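You operate a simulated robot arm through the tools that you are given. There is no shell and no other tool. Be economical: measure what you need, move in short steps, check, and stop when the job is done.

You are at the controls of a simulated two-armed robot. One attempt, no reset.

## Task
Take the red lead end on the table with the pine rail and put it away in the inside of the big tub. Then stack the carton marked "rings" from the table with the pine rail on top of the carton marked "anchors". Then stack the carton marked "pecan" from the table with the pine rail on top of the carton labelled "apricot". Then put the yellow tag on the table with the pine rail away on the shelf of the board. Then shut the grey slider. The order counts.

Only the result counts: the job must be done as asked and must still hold three seconds after the hand-in. Knocking over, shifting, dropping, spilling or breaking anything else fails it.

## Robot
Two 7-joint arms with two-finger parallel grippers on one trunk, on a base that drives. Base frame: it is fixed to the floor where the robot stands at the start and does not move with it; the origin is under the middle of the robot, x ahead of it, y to its left, z up. Lengths are in mm, angles in degrees, forces in N, time in s.
The left shoulder is at the start at [70, 177, 1170], the right one opposite. With the tool pointing down near the work surface each hand reaches from about 240 to 720 mm from the robot's upright axis, wherever it stands, measured 20 degrees to its own side. Places, roughly: grey slider [-2300, -100, 800]; inside of the big tub [-1200, 4300, 800]; red lead end (3x3x8 cm) [500, -100, 800]; shelf of the board [4200, 4700, 800]. Payload 3.43 kg a hand.
The TCP of each hand is the grasp point between the finger pads, 30 mm short of the fingertips. In the tool frame z runs along the fingers and y along their closing line. Largest opening 94 mm; finger width 28, thickness 10; the body of the gripper, 50 by 96 mm, starts 55 mm behind the TCP.
Orientation is that of the tool frame in the base frame, as a unit quaternion [x, y, z, w]. With the fingers straight down and closing along the base's y, the tool's x points along the base's -x, its y along +y and its z along -z.

## Interface
- The arms move only by the tool servo_tool. It takes "left_moves", "right_moves" or both (then of equal length, played together; a hand with none holds still); each is a list of rows, each a list of 7 numbers: the shift along the tool's x, y, z in units of 150 mm (1.0 is 150 mm), then the turn, a rotation vector about the tool's x, y, z in units of 120 degrees (1.0 is 120 degrees), then the opening, from 0 (shut) to 1 (fully open). In form: [[tx, ty, tz, ax, ay, az, claw], ...]. A call has 1 to 8 rows; each row is the pose to reach, as a shift and turn from the pose commanded when the call began, along the tool's axes at that moment. A call with a number of a shift or a turn outside -1 to 1 is refused whole. A row lasts 0.2 s, in which the tool goes at most 50 mm and 8.6 degrees; a call with a longer step from one row to the next is refused whole, and so is a gripper value outside its range. A pose out of reach is approached as far as the arm can. The call stops where the force on the tool passes 40 N (or 10 N more than at its start, if that is more) or the arm is blocked; 0.2 s more then pass. Each finger travels about 153 mm/s and halts on what it meets, pressing with about 37 N; the grip force reading is that of the motor and also rises with nothing between the fingers. The clock runs only during rows and for 0.2 s after the last one: add rows that repeat a pose to give the fingers time. The reply holds the time, the measured pose of the TCP, the force on the tool along the base axes, the opening and the grip force, in the units named above and with some noise, with the torque about the TCP (base axes, N m) and any sound that the robot's microphone picked up.
- Cameras (640 x 400 px; columns grow to the right, rows downward): "scene" is now at [124.6, -24, 1469.7]; the picture's right is [-0.30, -0.95, -0.00], its down [-0.72, 0.22, -0.66] and it looks along [0.63, -0.20, -0.75] (base axes); focal length 252 px, centre (320, 200). "left" rides on the left gripper at [76, -14, -103] in its tool frame; the picture's right is [0.18, 0.98, 0.00], its down [-0.75, 0.14, -0.64] and it looks along [-0.63, 0.12, 0.77] (tool axes); focal length 243 px, centre (320, 200). "right" rides on the right gripper at [76, 14, -103] in its tool frame; the picture's right is [-0.18, 0.98, 0.00], its down [-0.75, -0.14, -0.64] and it looks along [-0.63, -0.12, 0.77] (tool axes); focal length 243 px, centre (320, 200). There is no depth. A picture from a camera that has moved, and an enlarged one, comes with that camera's place and axes in the base frame and with its lens.
- camera(camera): a new picture of that camera. No time passes.
- lift_body(by): slides the trunk up (or, below 0, down) by that many mm; the arms and the scene camera ride with it, the base frame stays. It gives what a move gives, with no picture.
- steer(legs): drives the robot by 1 to 6 legs, each [ahead, turn to the left] in mm and degrees, along the robot's own axes; the way and the turn of a leg run together, so that a leg with both is an arc; at most 1500 mm and 180 degrees a leg. The arms and the cameras ride along, it lands a little off, and it stops where it bumps. It gives what a move gives.
- aim_head(pan, tilt): turns the head with the scene camera to pan (to the left, within 86 degrees either way) and tilt (down, from -29 to 69), counted from straight ahead of the robot. It gives what a move gives.
- zoom(camera, box): a new picture of the part [left, top, right, bottom] of that camera's present view, enlarged. No time passes.
- job_done(): hands the job in; it is judged then, once.

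Work in short steps. Places have to be worked out from the pictures, the camera data and where the tool is seen: move nearer, look again, correct. Check each grasp and each placing, and mend what went wrong. You have 165 turns and 118 pictures in all, those below and enlarged ones among them. Open the grippers and draw the arms clear of the work before you hand the job in, unless the task says otherwise; then end with one line.

The tools are called after "Emit:" as name(argument=value, ...) on one line, values as JSON. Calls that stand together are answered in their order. servo_tool: Moves the arms, as the interface text tells. Its arguments: {"type":"object","properties":{"left_moves":{"type":"array"},"right_moves":{"type":"array"}},"required":[]} The other tools are called the same way: lift_body (by) slides the trunk up or down; steer (legs) drives the base; aim_head (pan, tilt) turns the head that bears the scene camera; camera (camera) takes a picture; zoom (camera, box) takes an enlarged picture of a part of a camera's view; job_done () hands the job in.

At the start:

```text
time: 0.0
left_ee_pos: [527.9, 128.8, 1106.9]
left_tool_rot: [-0.001, 1.0, 0.0, 0.0]
left_ft_force: [-0.3, 0.0, 0.4]
left_ft_torque: [0.02, -0.04, -0.01]
left_width: 94.3
left_finger_force: 0.1
right_ee_pos: [355.0, -231.6, 1111.7]
right_tool_rot: [-0.001, 1.0, 0.001, 0.001]
right_ft_force: [-0.2, 0.4, -0.2]
right_ft_torque: [-0.02, 0.0, 0.02]
right_width: 94.1
right_finger_force: 0.0
trunk travel left (down, up): [-750.0, 90.0]
robot x, y, heading: [-2.8, 3.2, 0.1]
head pan, tilt: [-17.3, 48.8]
```

scene: 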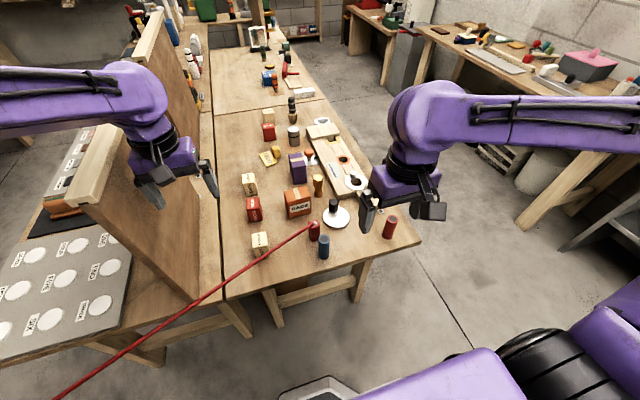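
right: 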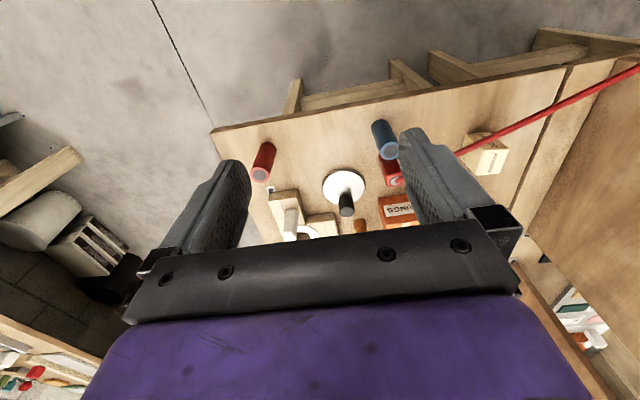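
left: 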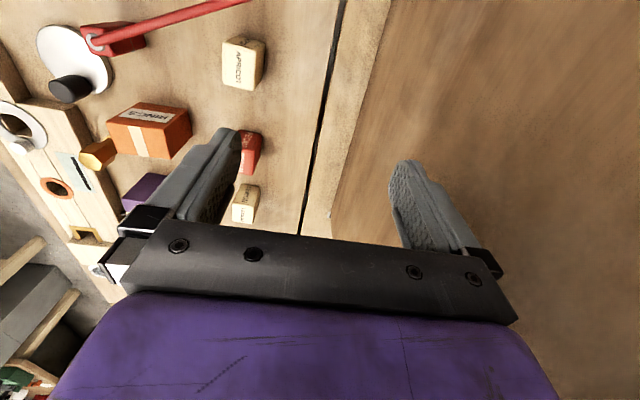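

I'll begin by looking closely at the table ahead to identify the objects.

Emit:
zoom(camera="scene", box=[210, 90, 430, 270])

Emit:
zoom(camera="left", box=[0, 0, 320, 240])

```text
2.22 times, centred on (320, 180) of scene
camera zoom: at [124.6, -24.0, 1469.7], right [-0.3, -0.95, 0.0], down [-0.72, 0.22, -0.66], along [0.63, -0.2, -0.75], focal length 560 px, centre (320, 244)
```

zoom: 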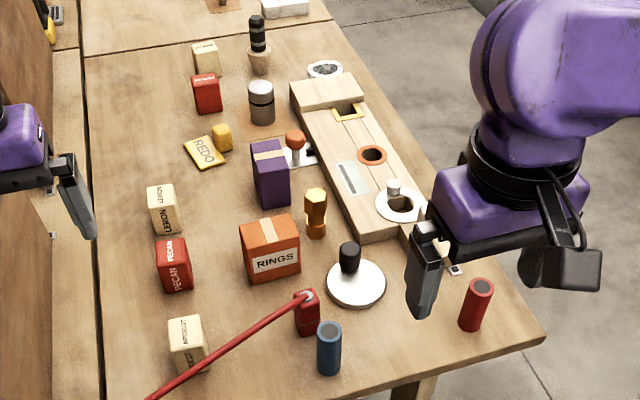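

```text
1.67 times, centred on (160, 120) of left
camera zoom: at [452.4, 113.8, 1208.9], right [-0.18, 0.98, 0.0], down [0.75, 0.14, 0.64], along [0.63, 0.12, -0.77], focal length 404 px, centre (587, 333)
```

zoom: 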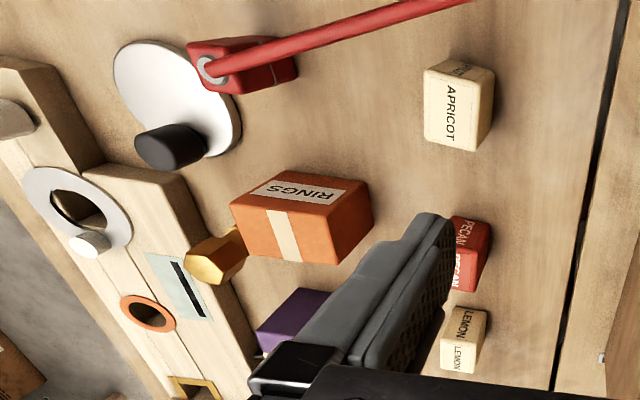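

The lead end stands upright near (542,-134), with the cord going off to my left. I'll look around to learn the room, the cord's other end and the "anchors" carton.

Emit:
aim_head(pan=60, tilt=30)

Emit:
camera(camera="scene")

Emit:
aim_head(pan=0, tilt=15)

Emit:
camera(camera="scene")

Emit:
aim_head(pan=-70, tilt=25)

Emit:
camera(camera="scene")

```text
time: 1.5
left_ee_pos: [527.9, 129.8, 1107.1]
left_tool_rot: [0.0, 1.0, 0.0, -0.001]
left_ft_force: [0.1, -0.3, -0.3]
left_ft_torque: [0.01, -0.02, 0.01]
left_width: 93.7
left_finger_force: 0.2
right_ee_pos: [354.8, -231.7, 1111.9]
right_tool_rot: [0.0, 1.0, 0.0, 0.0]
right_ft_force: [0.1, -0.3, -0.1]
right_ft_torque: [0.01, -0.01, 0.0]
right_width: 94.0
right_finger_force: 0.2
trunk travel left (down, up): [-750.0, 90.0]
robot x, y, heading: [1.6, -0.3, -0.2]
head pan, tilt: [60.0, 30.0]
```

```text
112 pictures are left
camera scene: at [95.3, 77.5, 1497.6], right [0.87, -0.5, 0.0], down [-0.25, -0.43, -0.87], along [0.43, 0.75, -0.5], focal length 252 px, centre (320, 200)
```

scene: 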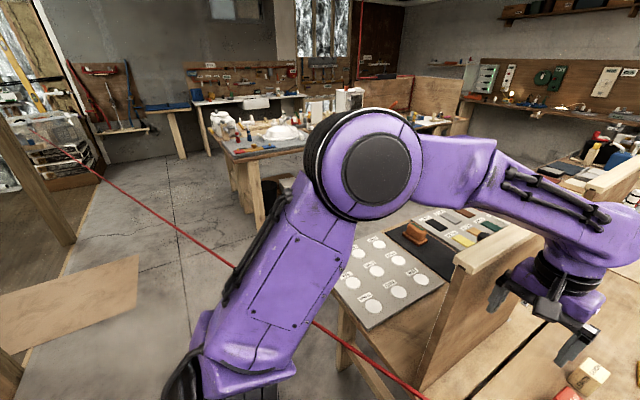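

```text
time: 2.8
left_ee_pos: [528.2, 129.1, 1106.7]
left_tool_rot: [-0.001, 1.0, 0.0, 0.0]
left_ft_force: [0.3, 0.2, 1.2]
left_ft_torque: [0.01, 0.01, -0.02]
left_width: 93.9
left_finger_force: 0.1
right_ee_pos: [354.8, -230.8, 1110.3]
right_tool_rot: [-0.001, 1.0, 0.0, 0.001]
right_ft_force: [-0.1, -0.1, 0.7]
right_ft_torque: [0.0, -0.05, 0.0]
right_width: 94.2
right_finger_force: 0.0
trunk travel left (down, up): [-750.0, 90.0]
robot x, y, heading: [1.2, -1.4, -0.1]
head pan, tilt: [0.0, 15.0]
```

```text
111 pictures are left
camera scene: at [143.4, -0.6, 1521.7], right [0.0, -1.0, 0.0], down [-0.26, 0.0, -0.97], along [0.97, 0.0, -0.26], focal length 252 px, centre (320, 200)
```

scene: 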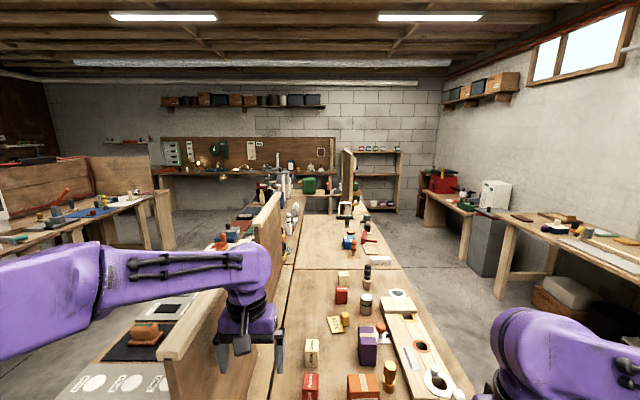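

```text
time: 4.2
left_ee_pos: [527.2, 130.2, 1106.8]
left_tool_rot: [0.0, 1.0, 0.0, 0.0]
left_ft_force: [0.2, 0.3, 0.7]
left_ft_torque: [-0.06, -0.02, 0.0]
left_width: 94.1
left_finger_force: 0.2
right_ee_pos: [354.5, -230.2, 1110.5]
right_tool_rot: [-0.001, 1.0, 0.001, 0.001]
right_ft_force: [-0.1, -0.3, -0.3]
right_ft_torque: [-0.02, 0.04, 0.01]
right_width: 93.8
right_finger_force: 0.1
trunk travel left (down, up): [-750.0, 90.0]
robot x, y, heading: [2.0, -2.4, -0.1]
head pan, tilt: [-70.0, 25.0]
```

```text
110 pictures are left
camera scene: at [81.6, -87.3, 1505.5], right [-0.94, -0.34, 0.0], down [-0.14, 0.4, -0.91], along [0.31, -0.85, -0.42], focal length 252 px, centre (320, 200)
```

scene: 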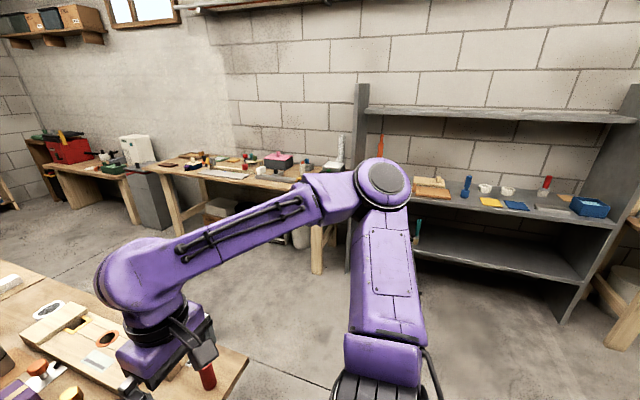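

The cord appears to run towards the tub on the left. I'll look further left and zoom on the tub.

Emit:
aim_head(pan=86, tilt=15)

Emit:
camera(camera="scene")

Emit:
zoom(camera="scene", box=[120, 140, 300, 260])

```text
time: 6.6
left_ee_pos: [528.1, 128.5, 1107.4]
left_tool_rot: [0.0, 1.0, 0.0, -0.001]
left_ft_force: [0.0, 0.1, -0.2]
left_ft_torque: [-0.03, 0.01, -0.02]
left_width: 94.2
left_finger_force: 0.0
right_ee_pos: [355.3, -230.6, 1111.3]
right_tool_rot: [-0.001, 1.0, 0.0, 0.001]
right_ft_force: [0.6, -0.3, 0.6]
right_ft_torque: [-0.01, -0.02, -0.02]
right_width: 94.1
right_finger_force: 0.0
trunk travel left (down, up): [-750.0, 90.0]
robot x, y, heading: [1.8, -1.5, 0.1]
head pan, tilt: [85.9, 15.0]
```

```text
109 pictures are left
camera scene: at [56.7, 92.4, 1521.8], right [1.0, -0.07, 0.0], down [-0.02, -0.26, -0.97], along [0.07, 0.96, -0.26], focal length 252 px, centre (320, 200)
```

scene: 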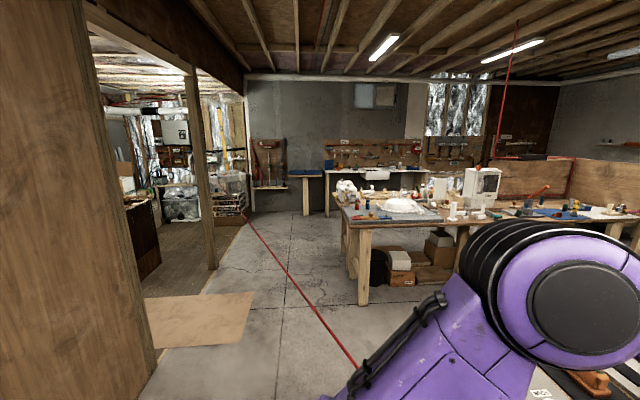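

```text
3.33 times, centred on (210, 200) of scene
camera zoom: at [56.7, 92.4, 1521.8], right [1.0, -0.07, 0.0], down [-0.02, -0.26, -0.97], along [0.07, 0.96, -0.26], focal length 840 px, centre (687, 200)
```

zoom: 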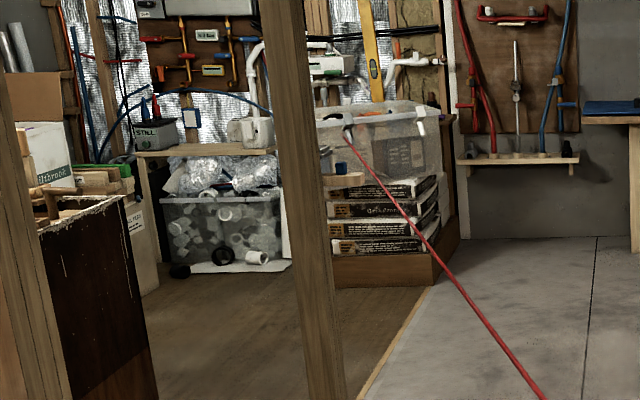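

The cord is tied at the tub rim (about (-1295,4200)). I'll now zoom in on the lead end for its yaw and neighbours before grasping it with the right hand.

Emit:
aim_head(pan=-17, tilt=55)

Emit:
zoom(camera="scene", box=[250, 140, 410, 240])

Emit:
zoom(camera="right", box=[210, 90, 530, 290])

```text
time: 8.4
left_ee_pos: [529.6, 129.3, 1107.7]
left_tool_rot: [0.001, 1.0, 0.0, 0.0]
left_ft_force: [0.7, 0.8, 0.4]
left_ft_torque: [-0.01, 0.0, 0.0]
left_width: 93.9
left_finger_force: 0.2
right_ee_pos: [355.3, -231.0, 1109.5]
right_tool_rot: [-0.001, 1.0, 0.0, 0.001]
right_ft_force: [0.3, 0.7, 0.2]
right_ft_torque: [-0.01, 0.02, 0.0]
right_width: 94.0
right_finger_force: 0.0
trunk travel left (down, up): [-750.0, 90.0]
robot x, y, heading: [0.6, 0.9, -0.2]
head pan, tilt: [-17.0, 55.0]
```

```text
4.00 times, centred on (330, 190) of scene
camera zoom: at [119.0, -21.8, 1461.5], right [-0.29, -0.96, 0.0], down [-0.78, 0.24, -0.57], along [0.55, -0.17, -0.82], focal length 1007 px, centre (280, 240)
```

zoom: 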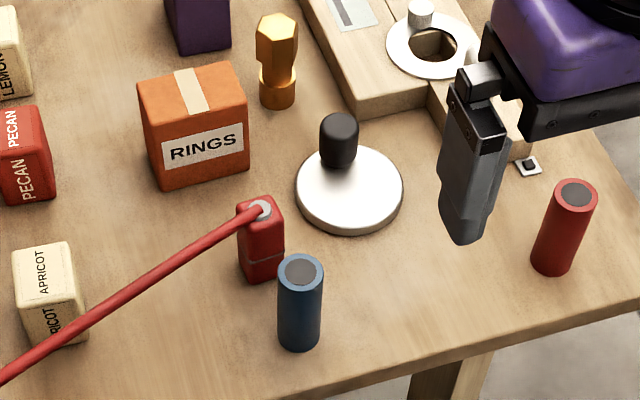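

```text
2.00 times, centred on (370, 190) of right
camera zoom: at [278.5, -218.1, 1213.8], right [0.18, 0.98, 0.0], down [0.75, -0.14, 0.64], along [0.63, -0.12, -0.77], focal length 485 px, centre (220, 220)
```

zoom: 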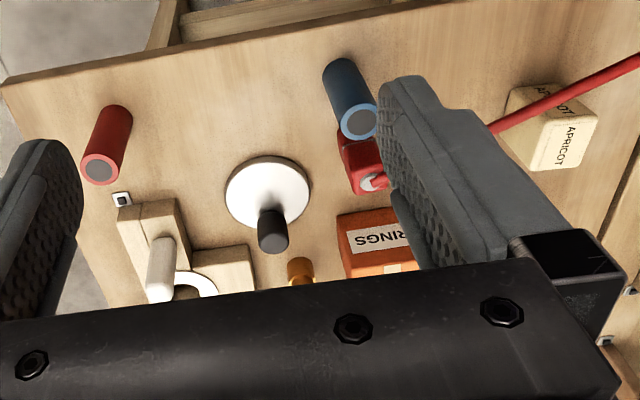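

Lead end is at about (544,-136), top z≈880, faces aligned with base axes; blue cylinder is 23 mm in front of it. I'll turn the right hand so it closes along x (camera on the -y side, clear of the cord) while moving above.

Emit:
servo_tool(right_moves=[[-0.08, 0.04, 0, 0, 0, -0.067, 1], [-0.16, 0.08, 0, 0, 0, -0.133, 1], [-0.24, 0.12, 0, 0, 0, -0.2, 0.9], [-0.32, 0.16, 0, 0, 0, -0.267, 0.8], [-0.4, 0.2, 0, 0, 0, -0.333, 0.7], [-0.48, 0.24, 0, 0, 0, -0.4, 0.6], [-0.56, 0.28, 0, 0, 0, -0.467, 0.6], [-0.64, 0.32, 0, 0, 0, -0.533, 0.6]])

```text
time: 10.2
left_ee_pos: [527.9, 129.6, 1106.8]
left_tool_rot: [0.0, 1.0, 0.0, 0.0]
left_ft_force: [0.0, 0.1, -0.6]
left_ft_torque: [0.01, 0.02, 0.0]
left_width: 94.1
left_finger_force: 0.0
right_ee_pos: [450.5, -183.2, 1111.3]
right_tool_rot: [-0.531, 0.847, 0.0, 0.0]
right_ft_force: [-0.1, -0.2, 0.0]
right_ft_torque: [0.03, -0.01, 0.0]
right_width: 56.4
right_finger_force: 0.0
trunk travel left (down, up): [-750.0, 90.0]
robot x, y, heading: [3.0, 1.0, 0.1]
head pan, tilt: [-17.0, 55.0]
```

Now the rest of the turn and move to above the lead end at z≈1040.

Emit:
servo_tool(right_moves=[[-0.138, -0.106, 0.1, 0, 0, -0.054, 0.6], [-0.277, -0.213, 0.2, 0, 0, -0.108, 0.6], [-0.415, -0.319, 0.33, 0, 0, -0.163, 0.6], [-0.553, -0.425, 0.467, 0, 0, -0.217, 0.6]])

Emit:
zoom(camera="right", box=[200, 0, 460, 240])

Emit:
zoom(camera="scene", box=[250, 100, 410, 240])

```text
time: 11.2
left_ee_pos: [531.0, 130.3, 1106.7]
left_tool_rot: [0.0, 1.0, 0.0, 0.0]
left_ft_force: [-0.2, 0.0, 0.2]
left_ft_torque: [0.02, 0.05, -0.02]
left_width: 93.9
left_finger_force: 0.0
right_ee_pos: [545.7, -133.9, 1040.8]
right_tool_rot: [0.708, -0.706, -0.001, 0.0]
right_ft_force: [-0.6, 0.7, -0.1]
right_ft_torque: [0.0, 0.0, -0.03]
right_width: 56.2
right_finger_force: 0.1
trunk travel left (down, up): [-750.0, 90.0]
robot x, y, heading: [-0.1, 2.3, -0.2]
head pan, tilt: [-17.0, 55.0]
```

```text
1.67 times, centred on (330, 120) of right
camera zoom: at [531.9, -211.3, 1143.3], right [-0.98, 0.18, 0.0], down [0.14, 0.75, 0.64], along [0.12, 0.63, -0.77], focal length 404 px, centre (303, 333)
```

zoom: 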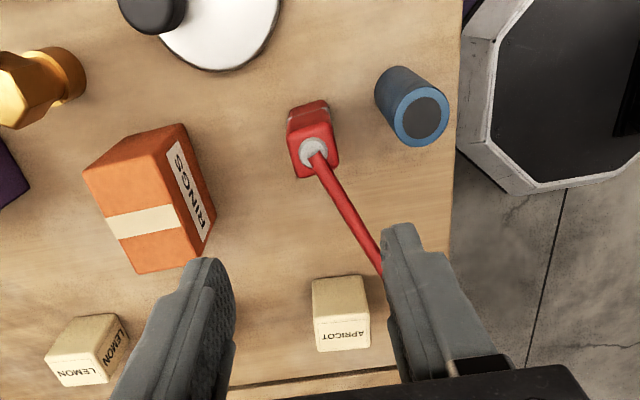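

```text
2.86 times, centred on (330, 170) of scene
camera zoom: at [121.3, -20.8, 1461.3], right [-0.29, -0.96, 0.0], down [-0.78, 0.24, -0.57], along [0.55, -0.17, -0.82], focal length 720 px, centre (291, 286)
```

zoom: 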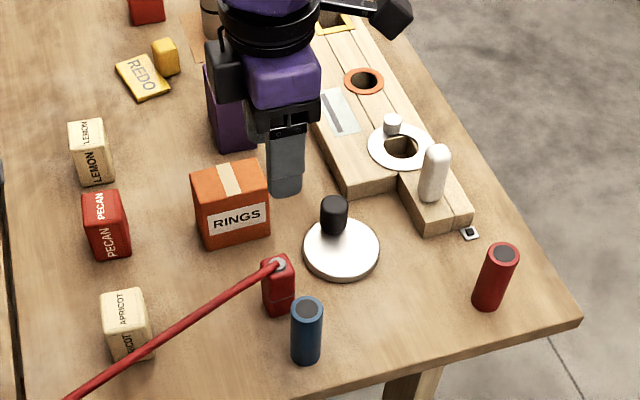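

Aligned to within a few mm. Narrowing the fingers to about 46 mm and descending.

Emit:
servo_tool(right_moves=[[0.02, 0.02, 0.15, 0, 0, 0, 0.48], [0.02, 0.02, 0.35, 0, 0, 0, 0.48], [0.02, 0.02, 0.6, 0, 0, 0, 0.48], [0.02, 0.02, 0.8, 0, 0, 0, 0.48]])

Emit:
camera(camera="right")

Emit:
zoom(camera="scene", box=[270, 120, 390, 240])

```text
time: 12.2
left_ee_pos: [527.9, 129.3, 1106.5]
left_tool_rot: [0.0, 1.0, 0.0, 0.0]
left_ft_force: [0.4, 0.3, 0.4]
left_ft_torque: [0.01, 0.0, 0.03]
left_width: 93.9
left_finger_force: 0.1
right_ee_pos: [543.0, -139.1, 920.8]
right_tool_rot: [0.708, -0.706, 0.0, -0.001]
right_ft_force: [0.0, 0.1, 0.3]
right_ft_torque: [0.01, 0.01, 0.0]
right_width: 45.0
right_finger_force: 0.0
trunk travel left (down, up): [-750.0, 90.0]
robot x, y, heading: [-1.0, 2.0, -0.3]
head pan, tilt: [-17.0, 55.0]
```

```text
103 pictures are left
camera right: at [528.6, -216.6, 1023.6], right [-0.98, 0.18, 0.0], down [0.14, 0.75, 0.64], along [0.12, 0.63, -0.77], focal length 243 px, centre (320, 200)
```

right: 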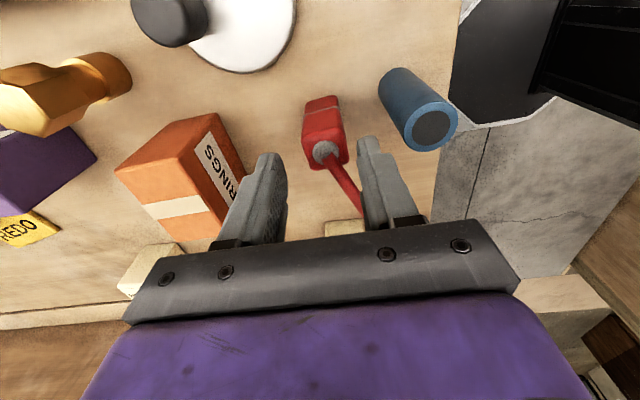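

```text
3.33 times, centred on (330, 180) of scene
camera zoom: at [120.1, -21.8, 1461.5], right [-0.29, -0.96, 0.0], down [-0.78, 0.24, -0.57], along [0.55, -0.17, -0.82], focal length 840 px, centre (287, 267)
```

zoom: 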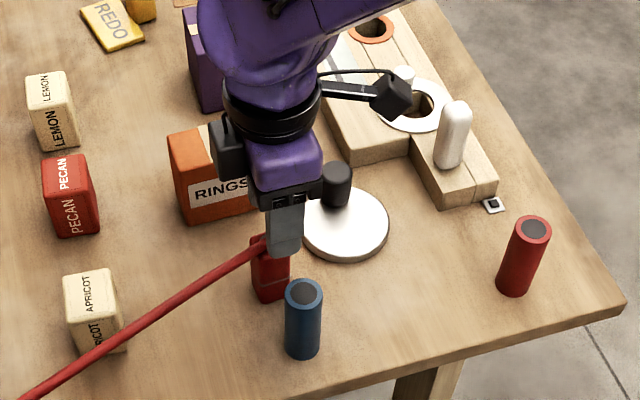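

Fingers straddle the block; the cord runs close to the -x finger, so I shift 5 mm to -y, descend to z≈845 and close.

Emit:
servo_tool(right_moves=[[0.03, 0, 0.1, 0, 0, 0, 0.48], [0.03, 0, 0.3, 0, 0, 0, 0.48], [0.03, 0, 0.5, 0, 0, 0, 0.48], [0.03, 0, 0.5, 0, 0, 0, 0.2], [0.03, 0, 0.5, 0, 0, 0, 0.0], [0.03, 0, 0.5, 0, 0, 0, 0.0]])

Emit:
camera(camera="right")

```text
time: 13.6
left_ee_pos: [528.0, 129.6, 1107.0]
left_tool_rot: [0.0, 1.0, 0.0, 0.0]
left_ft_force: [-0.2, 0.0, -0.1]
left_ft_torque: [0.02, 0.03, -0.05]
left_width: 94.0
left_finger_force: 0.0
right_ee_pos: [542.5, -143.8, 843.5]
right_tool_rot: [0.708, -0.706, 0.001, -0.002]
right_ft_force: [1.6, -0.5, 5.0]
right_ft_torque: [0.02, 0.0, -0.02]
right_width: 33.0
right_finger_force: 36.8
trunk travel left (down, up): [-750.0, 90.0]
robot x, y, heading: [3.2, -1.9, 0.2]
head pan, tilt: [-17.0, 55.0]
```

```text
101 pictures are left
camera right: at [528.2, -220.7, 946.9], right [-0.98, 0.18, 0.0], down [0.14, 0.75, 0.64], along [0.12, 0.63, -0.77], focal length 243 px, centre (320, 200)
```

right: 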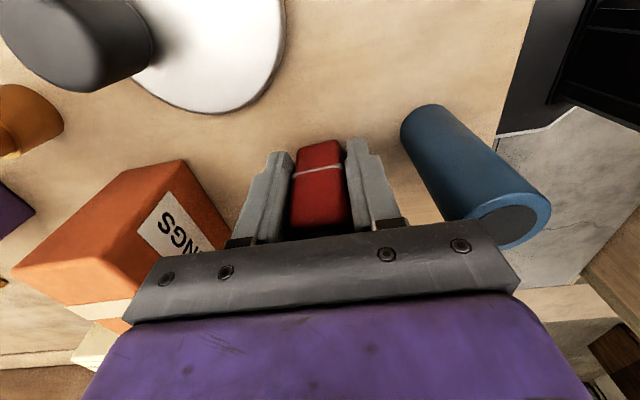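

Gripped (33 mm, 37 N). Lifting straight up.

Emit:
servo_tool(right_moves=[[0, 0, -0.15, 0, 0, 0, 0], [0, 0, -0.4, 0, 0, 0, 0], [0, 0, -0.7, 0, 0, 0, 0], [0, 0, -1.0, 0, 0, 0, 0]])

Emit:
camera(camera="scene")

```text
time: 14.6
left_ee_pos: [527.4, 130.2, 1107.8]
left_tool_rot: [0.0, 1.0, 0.0, 0.001]
left_ft_force: [0.3, -0.5, 0.4]
left_ft_torque: [0.0, -0.03, 0.0]
left_width: 94.1
left_finger_force: 0.1
right_ee_pos: [539.5, -147.5, 995.5]
right_tool_rot: [0.707, -0.707, 0.001, -0.001]
right_ft_force: [0.2, -0.2, -1.1]
right_ft_torque: [-0.01, -0.02, 0.0]
right_width: 33.3
right_finger_force: 36.9
trunk travel left (down, up): [-750.0, 90.0]
robot x, y, heading: [3.1, 0.3, -0.0]
head pan, tilt: [-17.0, 55.0]
```

```text
100 pictures are left
camera scene: at [117.7, -21.5, 1461.6], right [-0.29, -0.96, 0.0], down [-0.78, 0.24, -0.57], along [0.55, -0.17, -0.82], focal length 252 px, centre (320, 200)
```

scene: 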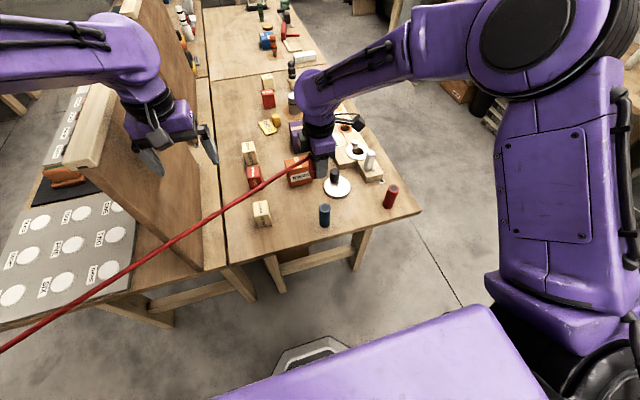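

The end is held with no noticeable tension. I back away from the table and turn left toward the tub corridor.

Emit:
steer(legs=[[-350, 0], [0, 93]])

Emit:
aim_head(pan=0, tilt=20)

Emit:
camera(camera="scene")

```text
time: 20.8
left_ee_pos: [-496.1, 523.9, 1106.6]
left_tool_rot: [0.72, -0.694, 0.0, 0.001]
left_ft_force: [0.2, -0.2, 0.3]
left_ft_torque: [0.02, -0.01, -0.01]
left_width: 93.8
left_finger_force: 0.1
right_ee_pos: [-220.2, 546.4, 994.6]
right_tool_rot: [1.0, 0.018, 0.0, -0.002]
right_ft_force: [0.3, 0.1, -0.7]
right_ft_torque: [-0.02, -0.01, 0.01]
right_width: 33.2
right_finger_force: 37.2
trunk travel left (down, up): [-750.0, 90.0]
robot x, y, heading: [-344.5, -0.3, 92.0]
head pan, tilt: [-17.0, 55.0]
```

```text
time: 21.8
left_ee_pos: [-495.4, 522.3, 1108.4]
left_tool_rot: [0.72, -0.694, 0.0, 0.0]
left_ft_force: [0.3, 0.3, -0.2]
left_ft_torque: [0.03, 0.01, 0.03]
left_width: 94.2
left_finger_force: 0.0
right_ee_pos: [-220.0, 546.2, 995.4]
right_tool_rot: [1.0, 0.018, -0.002, -0.001]
right_ft_force: [-0.2, 0.2, -0.2]
right_ft_torque: [-0.01, -0.03, -0.01]
right_width: 33.2
right_finger_force: 37.3
trunk travel left (down, up): [-750.0, 90.0]
robot x, y, heading: [-347.7, -0.4, 92.1]
head pan, tilt: [0.0, 20.0]
```

```text
99 pictures are left
camera scene: at [-353.9, 143.2, 1513.5], right [1.0, 0.03, 0.0], down [0.01, -0.34, -0.94], along [-0.03, 0.94, -0.34], focal length 252 px, centre (320, 200)
```

scene: 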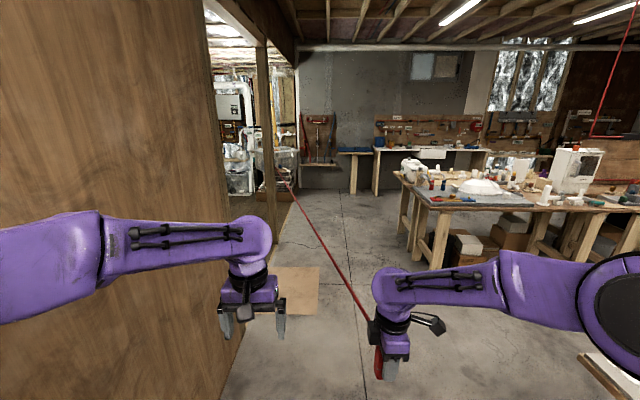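

Corridor is clear; wall at x≈-950 on the left. Driving ahead 2.3 m.

Emit:
steer(legs=[[1500, -3], [900, 0]])

Emit:
aim_head(pan=20, tilt=25)

Emit:
camera(camera="scene")

```text
time: 33.7
left_ee_pos: [-476.3, 2964.7, 1106.8]
left_tool_rot: [-0.698, 0.716, 0.0, 0.001]
left_ft_force: [-0.6, 0.1, 0.2]
left_ft_torque: [-0.01, 0.02, 0.03]
left_width: 94.0
left_finger_force: 0.1
right_ee_pos: [-199.4, 2971.1, 995.3]
right_tool_rot: [1.0, -0.013, -0.001, 0.0]
right_ft_force: [-0.4, 0.4, -1.1]
right_ft_torque: [-0.02, -0.01, -0.02]
right_width: 33.4
right_finger_force: 36.8
trunk travel left (down, up): [-750.0, 90.0]
robot x, y, heading: [-361.4, 2431.1, 88.3]
head pan, tilt: [0.0, 20.0]
```

```text
time: 34.6
left_ee_pos: [-476.7, 2965.5, 1106.8]
left_tool_rot: [-0.698, 0.716, 0.0, 0.001]
left_ft_force: [0.5, -0.4, 0.6]
left_ft_torque: [0.03, 0.01, -0.01]
left_width: 93.9
left_finger_force: 0.0
right_ee_pos: [-200.2, 2971.4, 994.6]
right_tool_rot: [1.0, -0.013, -0.001, -0.001]
right_ft_force: [-0.2, 0.1, -0.8]
right_ft_torque: [0.02, 0.03, 0.01]
right_width: 33.2
right_finger_force: 37.5
trunk travel left (down, up): [-750.0, 90.0]
robot x, y, heading: [-361.4, 2432.6, 88.6]
head pan, tilt: [20.0, 25.0]
```

```text
98 pictures are left
camera scene: at [-389.3, 2571.5, 1505.5], right [0.95, 0.32, 0.0], down [0.13, -0.4, -0.91], along [-0.29, 0.86, -0.42], focal length 252 px, centre (320, 200)
```

scene: 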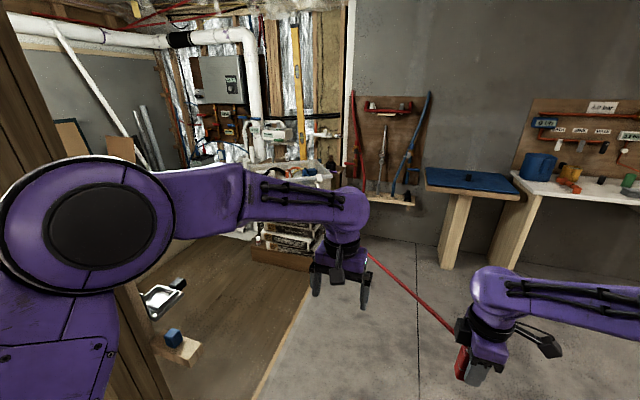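

The cord and arms are clear. Advance 800 mm more before turning to the tub, so the left elbow clears the post.

Emit:
steer(legs=[[850, 0], [0, 40]])

Emit:
aim_head(pan=0, tilt=30)

Emit:
camera(camera="scene")

```text
time: 41.0
left_ee_pos: [-756.5, 3641.2, 1106.7]
left_tool_rot: [0.896, -0.445, 0.001, 0.0]
left_ft_force: [0.4, -0.3, -0.1]
left_ft_torque: [0.0, -0.02, -0.02]
left_width: 94.1
left_finger_force: 0.1
right_ee_pos: [-545.5, 3817.0, 994.1]
right_tool_rot: [0.948, 0.32, -0.001, 0.0]
right_ft_force: [-0.7, -0.1, -0.3]
right_ft_torque: [0.01, -0.02, -0.01]
right_width: 33.1
right_finger_force: 36.8
trunk travel left (down, up): [-750.0, 90.0]
robot x, y, heading: [-338.6, 3297.0, 127.4]
head pan, tilt: [20.0, 25.0]
```

```text
time: 41.8
left_ee_pos: [-757.8, 3640.1, 1106.8]
left_tool_rot: [0.895, -0.445, 0.001, 0.0]
left_ft_force: [0.0, 0.1, -0.1]
left_ft_torque: [-0.04, 0.02, 0.04]
left_width: 94.1
left_finger_force: 0.0
right_ee_pos: [-546.0, 3818.8, 994.7]
right_tool_rot: [0.948, 0.319, -0.001, 0.0]
right_ft_force: [-0.7, -0.3, -0.1]
right_ft_torque: [-0.01, -0.01, 0.01]
right_width: 33.3
right_finger_force: 36.9
trunk travel left (down, up): [-750.0, 90.0]
robot x, y, heading: [-335.7, 3297.2, 126.9]
head pan, tilt: [0.0, 30.0]
```

```text
97 pictures are left
camera scene: at [-421.6, 3408.7, 1497.6], right [0.8, 0.6, 0.0], down [0.3, -0.4, -0.87], along [-0.52, 0.69, -0.5], focal length 252 px, centre (320, 200)
```

scene: 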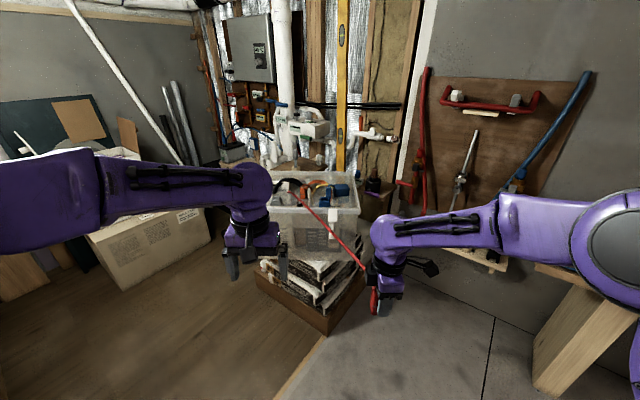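

The tub is visible between the hands; zooming into it.

Emit:
zoom(camera="scene", box=[240, 150, 400, 270])

```text
3.33 times, centred on (320, 210) of scene
camera zoom: at [-421.6, 3408.7, 1497.6], right [0.8, 0.6, 0.0], down [0.3, -0.4, -0.87], along [-0.52, 0.69, -0.5], focal length 840 px, centre (320, 167)
```

zoom: 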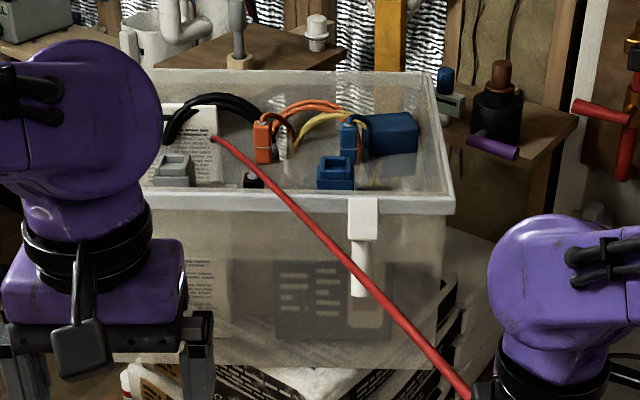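

Contents stand in the tub, so I need a clear spot. Driving 500 mm closer to look into it from above.

Emit:
steer(legs=[[500, 0]])

Emit:
aim_head(pan=0, tilt=45)

Emit:
camera(camera="scene")

Emit:
camera(camera="right")

```text
time: 44.7
left_ee_pos: [-1065.1, 4037.6, 1106.9]
left_tool_rot: [0.897, -0.442, 0.0, 0.0]
left_ft_force: [0.5, 0.0, 0.4]
left_ft_torque: [0.01, 0.0, -0.01]
left_width: 94.1
left_finger_force: 0.0
right_ee_pos: [-853.1, 4215.2, 994.7]
right_tool_rot: [0.946, 0.323, -0.001, 0.0]
right_ft_force: [-1.5, -0.5, -0.8]
right_ft_torque: [-0.01, 0.0, -0.02]
right_width: 33.3
right_finger_force: 36.5
trunk travel left (down, up): [-750.0, 90.0]
robot x, y, heading: [-643.2, 3702.0, 127.4]
head pan, tilt: [0.0, 30.0]
```

```text
time: 45.5
left_ee_pos: [-1066.0, 4038.5, 1107.0]
left_tool_rot: [0.897, -0.442, 0.0, 0.0]
left_ft_force: [-0.2, -0.1, 0.2]
left_ft_torque: [0.0, 0.01, -0.02]
left_width: 94.0
left_finger_force: 0.0
right_ee_pos: [-854.6, 4217.7, 995.4]
right_tool_rot: [0.947, 0.322, -0.001, 0.0]
right_ft_force: [-0.1, 0.2, -0.5]
right_ft_torque: [-0.01, -0.05, 0.01]
right_width: 33.1
right_finger_force: 37.0
trunk travel left (down, up): [-750.0, 90.0]
robot x, y, heading: [-642.6, 3699.8, 127.6]
head pan, tilt: [0.0, 45.0]
```

```text
95 pictures are left
camera scene: at [-721.8, 3802.0, 1474.9], right [0.79, 0.61, 0.0], down [0.43, -0.56, -0.71], along [-0.43, 0.56, -0.71], focal length 252 px, centre (320, 200)
```

scene: 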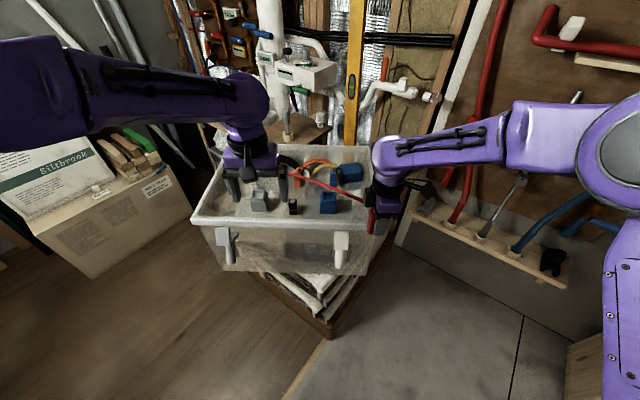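

```text
94 pictures are left
camera right: at [-784.8, 4251.1, 1097.3], right [0.45, -0.89, 0.0], down [-0.68, -0.35, 0.64], along [-0.57, -0.29, -0.77], focal length 243 px, centre (320, 200)
```

right: 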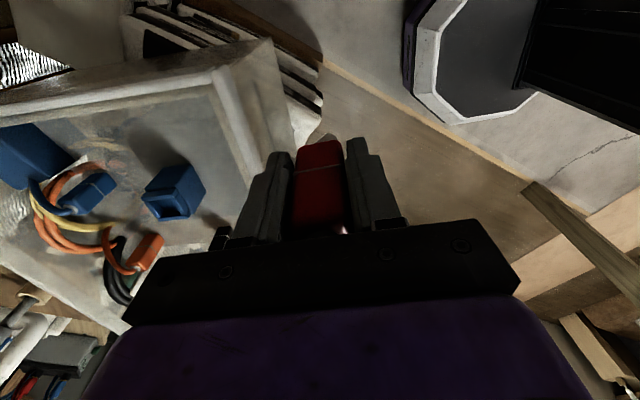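

The left hand blocks the view; retracting it up, back and left.

Emit:
servo_tool(left_moves=[[0.1, 0.1, -0.2, 0, 0, 0, 1], [0.3, 0.25, -0.35, 0, 0, 0, 1], [0.5, 0.4, -0.5, 0, 0, 0, 1], [0.7, 0.55, -0.6, 0, 0, 0, 1], [0.9, 0.7, -0.7, 0, 0, 0, 1]])

Emit:
zoom(camera="scene", box=[180, 120, 420, 280])

```text
time: 46.7
left_ee_pos: [-1067.4, 3866.1, 1211.6]
left_tool_rot: [0.897, -0.443, -0.001, -0.001]
left_ft_force: [0.1, 0.3, 0.2]
left_ft_torque: [0.05, 0.01, 0.02]
left_width: 93.8
left_finger_force: 0.1
right_ee_pos: [-854.6, 4214.7, 995.0]
right_tool_rot: [0.947, 0.322, -0.001, -0.002]
right_ft_force: [0.3, -0.6, 0.0]
right_ft_torque: [0.05, -0.02, 0.01]
right_width: 32.9
right_finger_force: 37.0
trunk travel left (down, up): [-750.0, 90.0]
robot x, y, heading: [-640.2, 3699.3, 127.7]
head pan, tilt: [0.0, 45.0]
```

```text
2.50 times, centred on (300, 200) of scene
camera zoom: at [-721.7, 3799.1, 1475.2], right [0.79, 0.61, 0.0], down [0.43, -0.56, -0.71], along [-0.43, 0.56, -0.71], focal length 630 px, centre (370, 200)
```

zoom: 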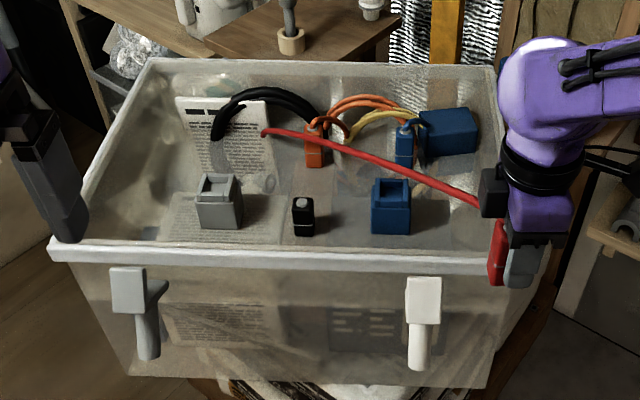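

To find the tub floor height I'll zoom the right camera on the same items.

Emit:
zoom(camera="right", box=[0, 20, 300, 320])

Emit:
camera(camera="left")

```text
1.33 times, centred on (150, 170) of right
camera zoom: at [-784.8, 4249.0, 1098.6], right [0.45, -0.89, 0.0], down [-0.68, -0.35, 0.64], along [-0.57, -0.29, -0.77], focal length 324 px, centre (547, 240)
```

zoom: 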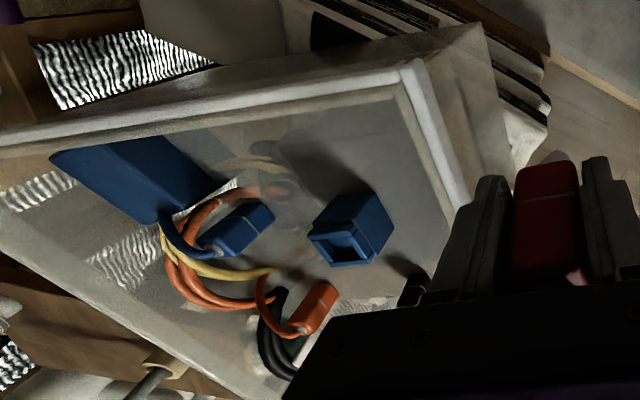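

```text
91 pictures are left
camera left: at [-1008.8, 3812.4, 1313.1], right [-0.67, -0.74, 0.0], down [-0.57, 0.51, 0.64], along [-0.48, 0.43, -0.76], focal length 243 px, centre (320, 200)
```

left: 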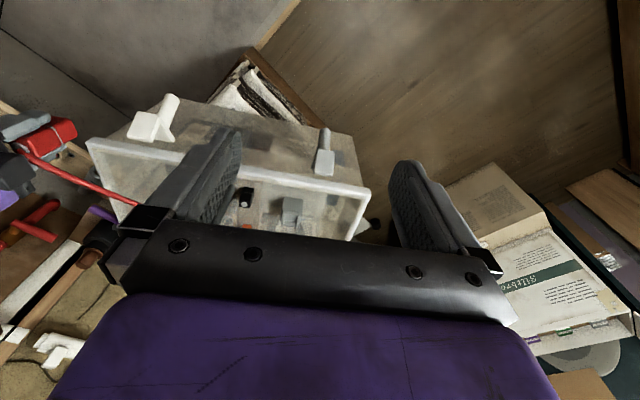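

Rim is at z≈864, floor ≈775; a clear floor patch lies front-right around (-1030,4400), between the blue box and right wall. It's slightly out of reach, so I drive 130 mm forward and look from above.

Emit:
steer(legs=[[130, 0]])

Emit:
zoom(camera="scene", box=[180, 140, 440, 320])

Emit:
camera(camera="right")

```text
time: 48.0
left_ee_pos: [-1143.7, 3970.0, 1212.2]
left_tool_rot: [0.896, -0.444, -0.002, -0.001]
left_ft_force: [0.0, -0.9, 1.4]
left_ft_torque: [-0.01, 0.04, -0.01]
left_width: 94.1
left_finger_force: 0.2
right_ee_pos: [-929.6, 4318.0, 995.4]
right_tool_rot: [0.947, 0.322, -0.001, -0.001]
right_ft_force: [-1.1, -0.1, -0.7]
right_ft_torque: [0.01, -0.02, 0.01]
right_width: 33.3
right_finger_force: 36.8
trunk travel left (down, up): [-750.0, 90.0]
robot x, y, heading: [-716.9, 3799.6, 127.2]
head pan, tilt: [0.0, 45.0]
```

```text
2.22 times, centred on (310, 230) of scene
camera zoom: at [-798.1, 3902.7, 1475.2], right [0.8, 0.61, 0.0], down [0.43, -0.56, -0.71], along [-0.43, 0.56, -0.71], focal length 560 px, centre (342, 133)
```

zoom: 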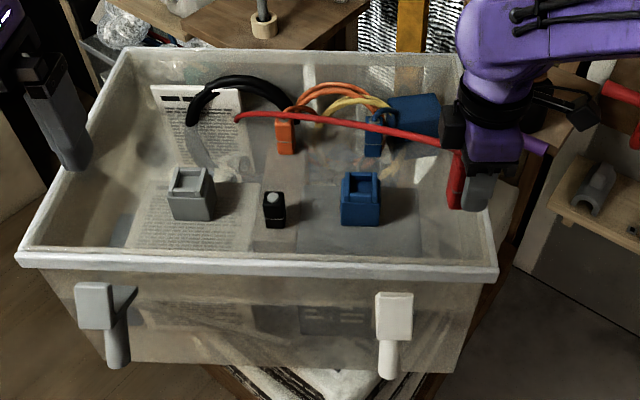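

```text
89 pictures are left
camera right: at [-860.0, 4352.5, 1098.3], right [0.45, -0.89, 0.0], down [-0.68, -0.35, 0.64], along [-0.58, -0.29, -0.77], focal length 243 px, centre (320, 200)
```

right: 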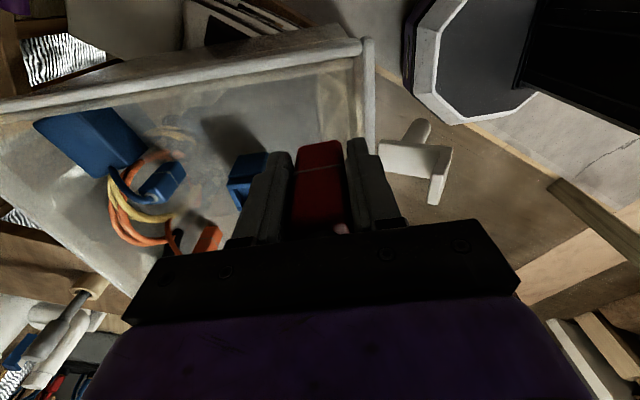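

The patch right of the blue box is free. Moving the hand over (-1037,4405) at the same height, then checking.

Emit:
servo_tool(right_moves=[[-0.05, -0.25, 0, 0, 0, 0, 0], [-0.1, -0.5, 0, 0, 0, 0, 0], [-0.16, -0.7, 0, 0, 0, 0, 0], [-0.213, -0.895, 0, 0, 0, 0, 0]])

Emit:
camera(camera="right")

Emit:
zoom(camera="scene", box=[180, 140, 440, 320])

```text
time: 49.0
left_ee_pos: [-1145.1, 3972.5, 1210.4]
left_tool_rot: [0.896, -0.444, 0.0, 0.001]
left_ft_force: [-0.2, 0.2, 0.3]
left_ft_torque: [-0.03, -0.04, 0.0]
left_width: 93.7
left_finger_force: 0.0
right_ee_pos: [-1038.9, 4406.1, 993.9]
right_tool_rot: [0.947, 0.321, 0.0, 0.001]
right_ft_force: [-0.4, 1.0, -0.3]
right_ft_torque: [-0.02, -0.01, -0.01]
right_width: 33.1
right_finger_force: 36.9
trunk travel left (down, up): [-750.0, 90.0]
robot x, y, heading: [-718.4, 3800.7, 127.3]
head pan, tilt: [0.0, 45.0]
```

```text
88 pictures are left
camera right: at [-969.3, 4440.7, 1097.2], right [0.45, -0.89, 0.0], down [-0.68, -0.35, 0.64], along [-0.57, -0.29, -0.77], focal length 243 px, centre (320, 200)
```

right: 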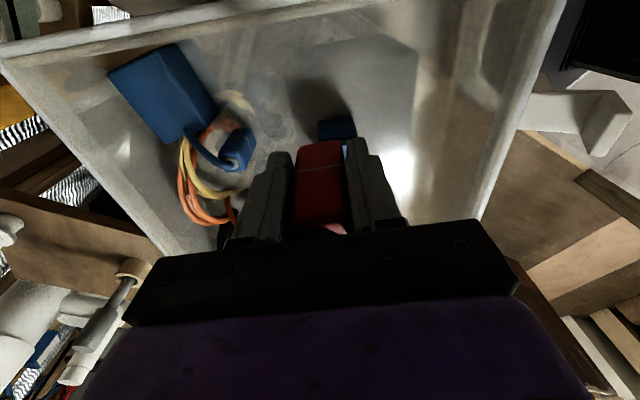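

```text
2.22 times, centred on (310, 230) of scene
camera zoom: at [-801.4, 3904.9, 1474.8], right [0.8, 0.61, 0.0], down [0.43, -0.56, -0.71], along [-0.43, 0.56, -0.71], focal length 560 px, centre (342, 133)
```

zoom: 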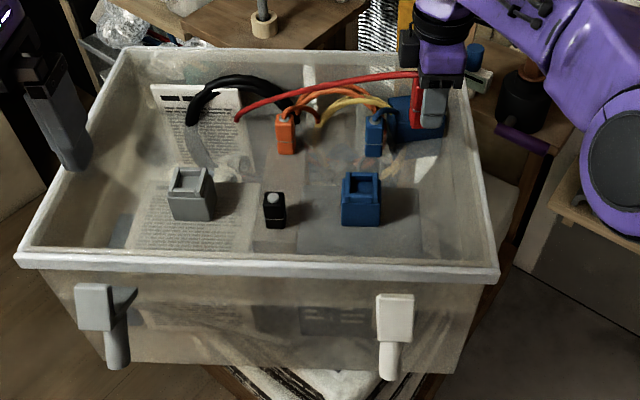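

Still clear, but I'll shift 12 mm right for margin to the blue box and go down toward the floor gradually.

Emit:
servo_tool(right_moves=[[0.08, 0, 0.15, 0, 0, 0, 0], [0.08, 0, 0.4, 0, 0, 0, 0], [0.08, 0, 0.65, 0, 0, 0, 0], [0.08, 0, 0.85, 0, 0, 0, 0], [0.08, 0, 1.0, 0, 0, 0, 0]])

Emit:
zoom(camera="scene", box=[240, 140, 420, 280])

```text
time: 50.2
left_ee_pos: [-1144.5, 3971.7, 1210.4]
left_tool_rot: [0.896, -0.444, 0.0, 0.001]
left_ft_force: [0.1, 0.0, 0.0]
left_ft_torque: [0.01, -0.03, -0.03]
left_width: 94.0
left_finger_force: 0.1
right_ee_pos: [-1023.1, 4411.3, 848.0]
right_tool_rot: [0.947, 0.322, 0.0, -0.001]
right_ft_force: [-0.2, -0.4, 0.2]
right_ft_torque: [0.02, -0.04, -0.03]
right_width: 32.9
right_finger_force: 37.1
right hand out of reach, approached as far as the arm can: row 5
trunk travel left (down, up): [-750.0, 90.0]
robot x, y, heading: [-717.8, 3802.1, 127.2]
head pan, tilt: [0.0, 45.0]
```

```text
2.86 times, centred on (330, 210) of scene
camera zoom: at [-799.6, 3904.2, 1475.0], right [0.8, 0.61, 0.0], down [0.43, -0.56, -0.71], along [-0.43, 0.56, -0.71], focal length 720 px, centre (291, 171)
```

zoom: 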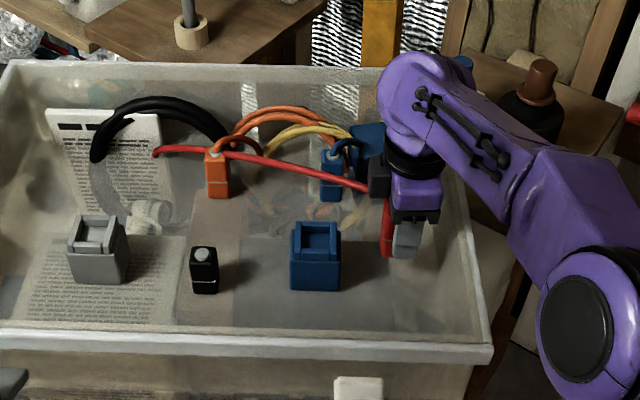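

The arm is near its reach limit at this height; I raise the hand 50 mm, lower the trunk 80 mm, then continue down.

Emit:
servo_tool(right_moves=[[0, 0, -0.17, 0, 0, 0, 0], [0, 0, -0.33, 0, 0, 0, 0]])

Emit:
lift_body(by=-80)

Emit:
camera(camera="scene")

```text
time: 50.8
left_ee_pos: [-1144.4, 3972.5, 1210.8]
left_tool_rot: [0.896, -0.444, -0.001, -0.001]
left_ft_force: [0.2, -0.6, -0.2]
left_ft_torque: [0.04, 0.02, 0.0]
left_width: 93.7
left_finger_force: 0.0
right_ee_pos: [-1024.0, 4412.1, 896.0]
right_tool_rot: [0.947, 0.32, -0.001, -0.001]
right_ft_force: [-0.5, -0.2, -0.9]
right_ft_torque: [0.01, -0.01, 0.01]
right_width: 33.3
right_finger_force: 37.1
trunk travel left (down, up): [-750.0, 90.0]
robot x, y, heading: [-724.5, 3798.8, 127.2]
head pan, tilt: [0.0, 45.0]
```

```text
time: 52.0
left_ee_pos: [-1144.1, 3971.2, 1130.9]
left_tool_rot: [0.896, -0.444, 0.0, 0.0]
left_ft_force: [-0.3, 0.3, -0.3]
left_ft_torque: [0.01, -0.01, -0.03]
left_width: 94.1
left_finger_force: 0.1
right_ee_pos: [-1023.4, 4413.2, 816.8]
right_tool_rot: [0.947, 0.32, -0.002, 0.0]
right_ft_force: [-0.1, -1.1, -1.0]
right_ft_torque: [-0.02, -0.01, 0.0]
right_width: 33.2
right_finger_force: 37.5
trunk travel left (down, up): [-670.0, 170.0]
robot x, y, heading: [-722.8, 3800.2, 127.6]
head pan, tilt: [0.0, 45.0]
```

```text
85 pictures are left
camera scene: at [-799.2, 3903.9, 1395.0], right [0.8, 0.61, 0.0], down [0.43, -0.56, -0.71], along [-0.43, 0.56, -0.71], focal length 252 px, centre (320, 200)
```

scene: 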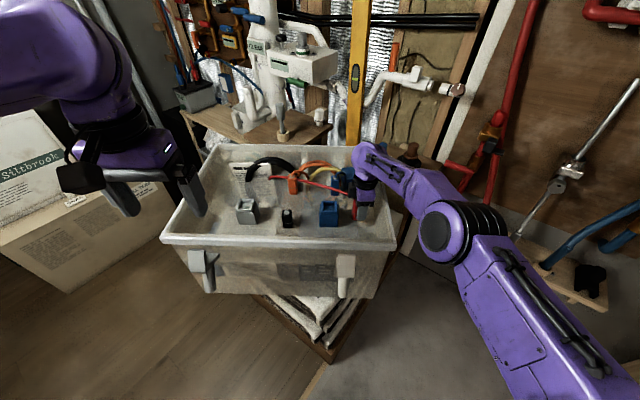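

Now step down gently until contact.

Emit:
servo_tool(right_moves=[[0, 0, 0.05, 0, 0, 0, 0], [0, 0, 0.1, 0, 0, 0, 0], [0, 0, 0.14, 0, 0, 0, 0]])

Emit:
zoom(camera="scene", box=[260, 120, 480, 300])

```text
time: 52.8
left_ee_pos: [-1143.5, 3967.4, 1133.3]
left_tool_rot: [0.896, -0.444, -0.002, -0.001]
left_ft_force: [-0.2, 0.3, -0.5]
left_ft_torque: [-0.04, -0.01, 0.01]
left_width: 93.8
left_finger_force: 0.1
right_ee_pos: [-1026.1, 4413.7, 801.3]
right_tool_rot: [0.948, 0.319, -0.003, -0.006]
right_ft_force: [-3.1, 5.9, 31.9]
right_ft_torque: [-0.31, 0.16, -0.04]
right_width: 34.0
right_finger_force: 36.9
trunk travel left (down, up): [-670.0, 170.0]
robot x, y, heading: [-719.3, 3801.3, 127.5]
head pan, tilt: [0.0, 45.0]
```

```text
2.22 times, centred on (370, 210) of scene
camera zoom: at [-797.1, 3899.4, 1396.1], right [0.8, 0.61, 0.0], down [0.43, -0.56, -0.71], along [-0.43, 0.57, -0.7], focal length 560 px, centre (209, 178)
```

zoom: 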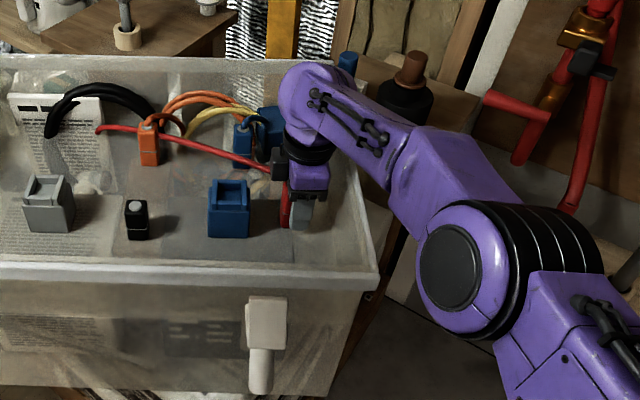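

Contact at TCP z≈801 (block bottom ≈758, the tub floor). Relieve pressure, open the fingers and rise.

Emit:
servo_tool(right_moves=[[0, 0, -0.04, 0, 0, 0, 0], [0, 0, -0.04, 0, 0, 0, 0.4], [0, 0, -0.04, 0, 0, 0, 0.6], [0, 0, -0.04, 0, 0, 0, 0.6], [0, 0, -0.3, 0, 0, 0, 0.6], [0, 0, -0.6, 0, 0, 0, 0.6], [0, 0, -0.9, 0, 0, 0, 0.6]])

Emit:
zoom(camera="scene", box=[220, 120, 440, 300])

```text
time: 54.4
left_ee_pos: [-1143.1, 3970.5, 1131.5]
left_tool_rot: [0.896, -0.444, -0.001, 0.0]
left_ft_force: [0.6, -0.3, 0.3]
left_ft_torque: [0.02, -0.02, 0.01]
left_width: 93.8
left_finger_force: 0.0
right_ee_pos: [-1021.4, 4414.7, 929.8]
right_tool_rot: [0.947, 0.321, -0.002, -0.001]
right_ft_force: [0.3, -0.5, 0.5]
right_ft_torque: [0.04, -0.04, 0.0]
right_width: 56.3
right_finger_force: 0.0
trunk travel left (down, up): [-670.0, 170.0]
robot x, y, heading: [-717.7, 3799.4, 127.4]
head pan, tilt: [0.0, 45.0]
```

```text
2.22 times, centred on (330, 210) of scene
camera zoom: at [-799.0, 3903.1, 1395.0], right [0.8, 0.61, 0.0], down [0.43, -0.56, -0.71], along [-0.43, 0.56, -0.71], focal length 560 px, centre (298, 178)
```

zoom: 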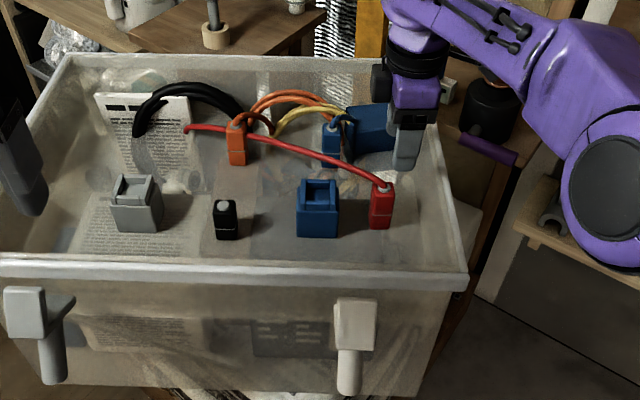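

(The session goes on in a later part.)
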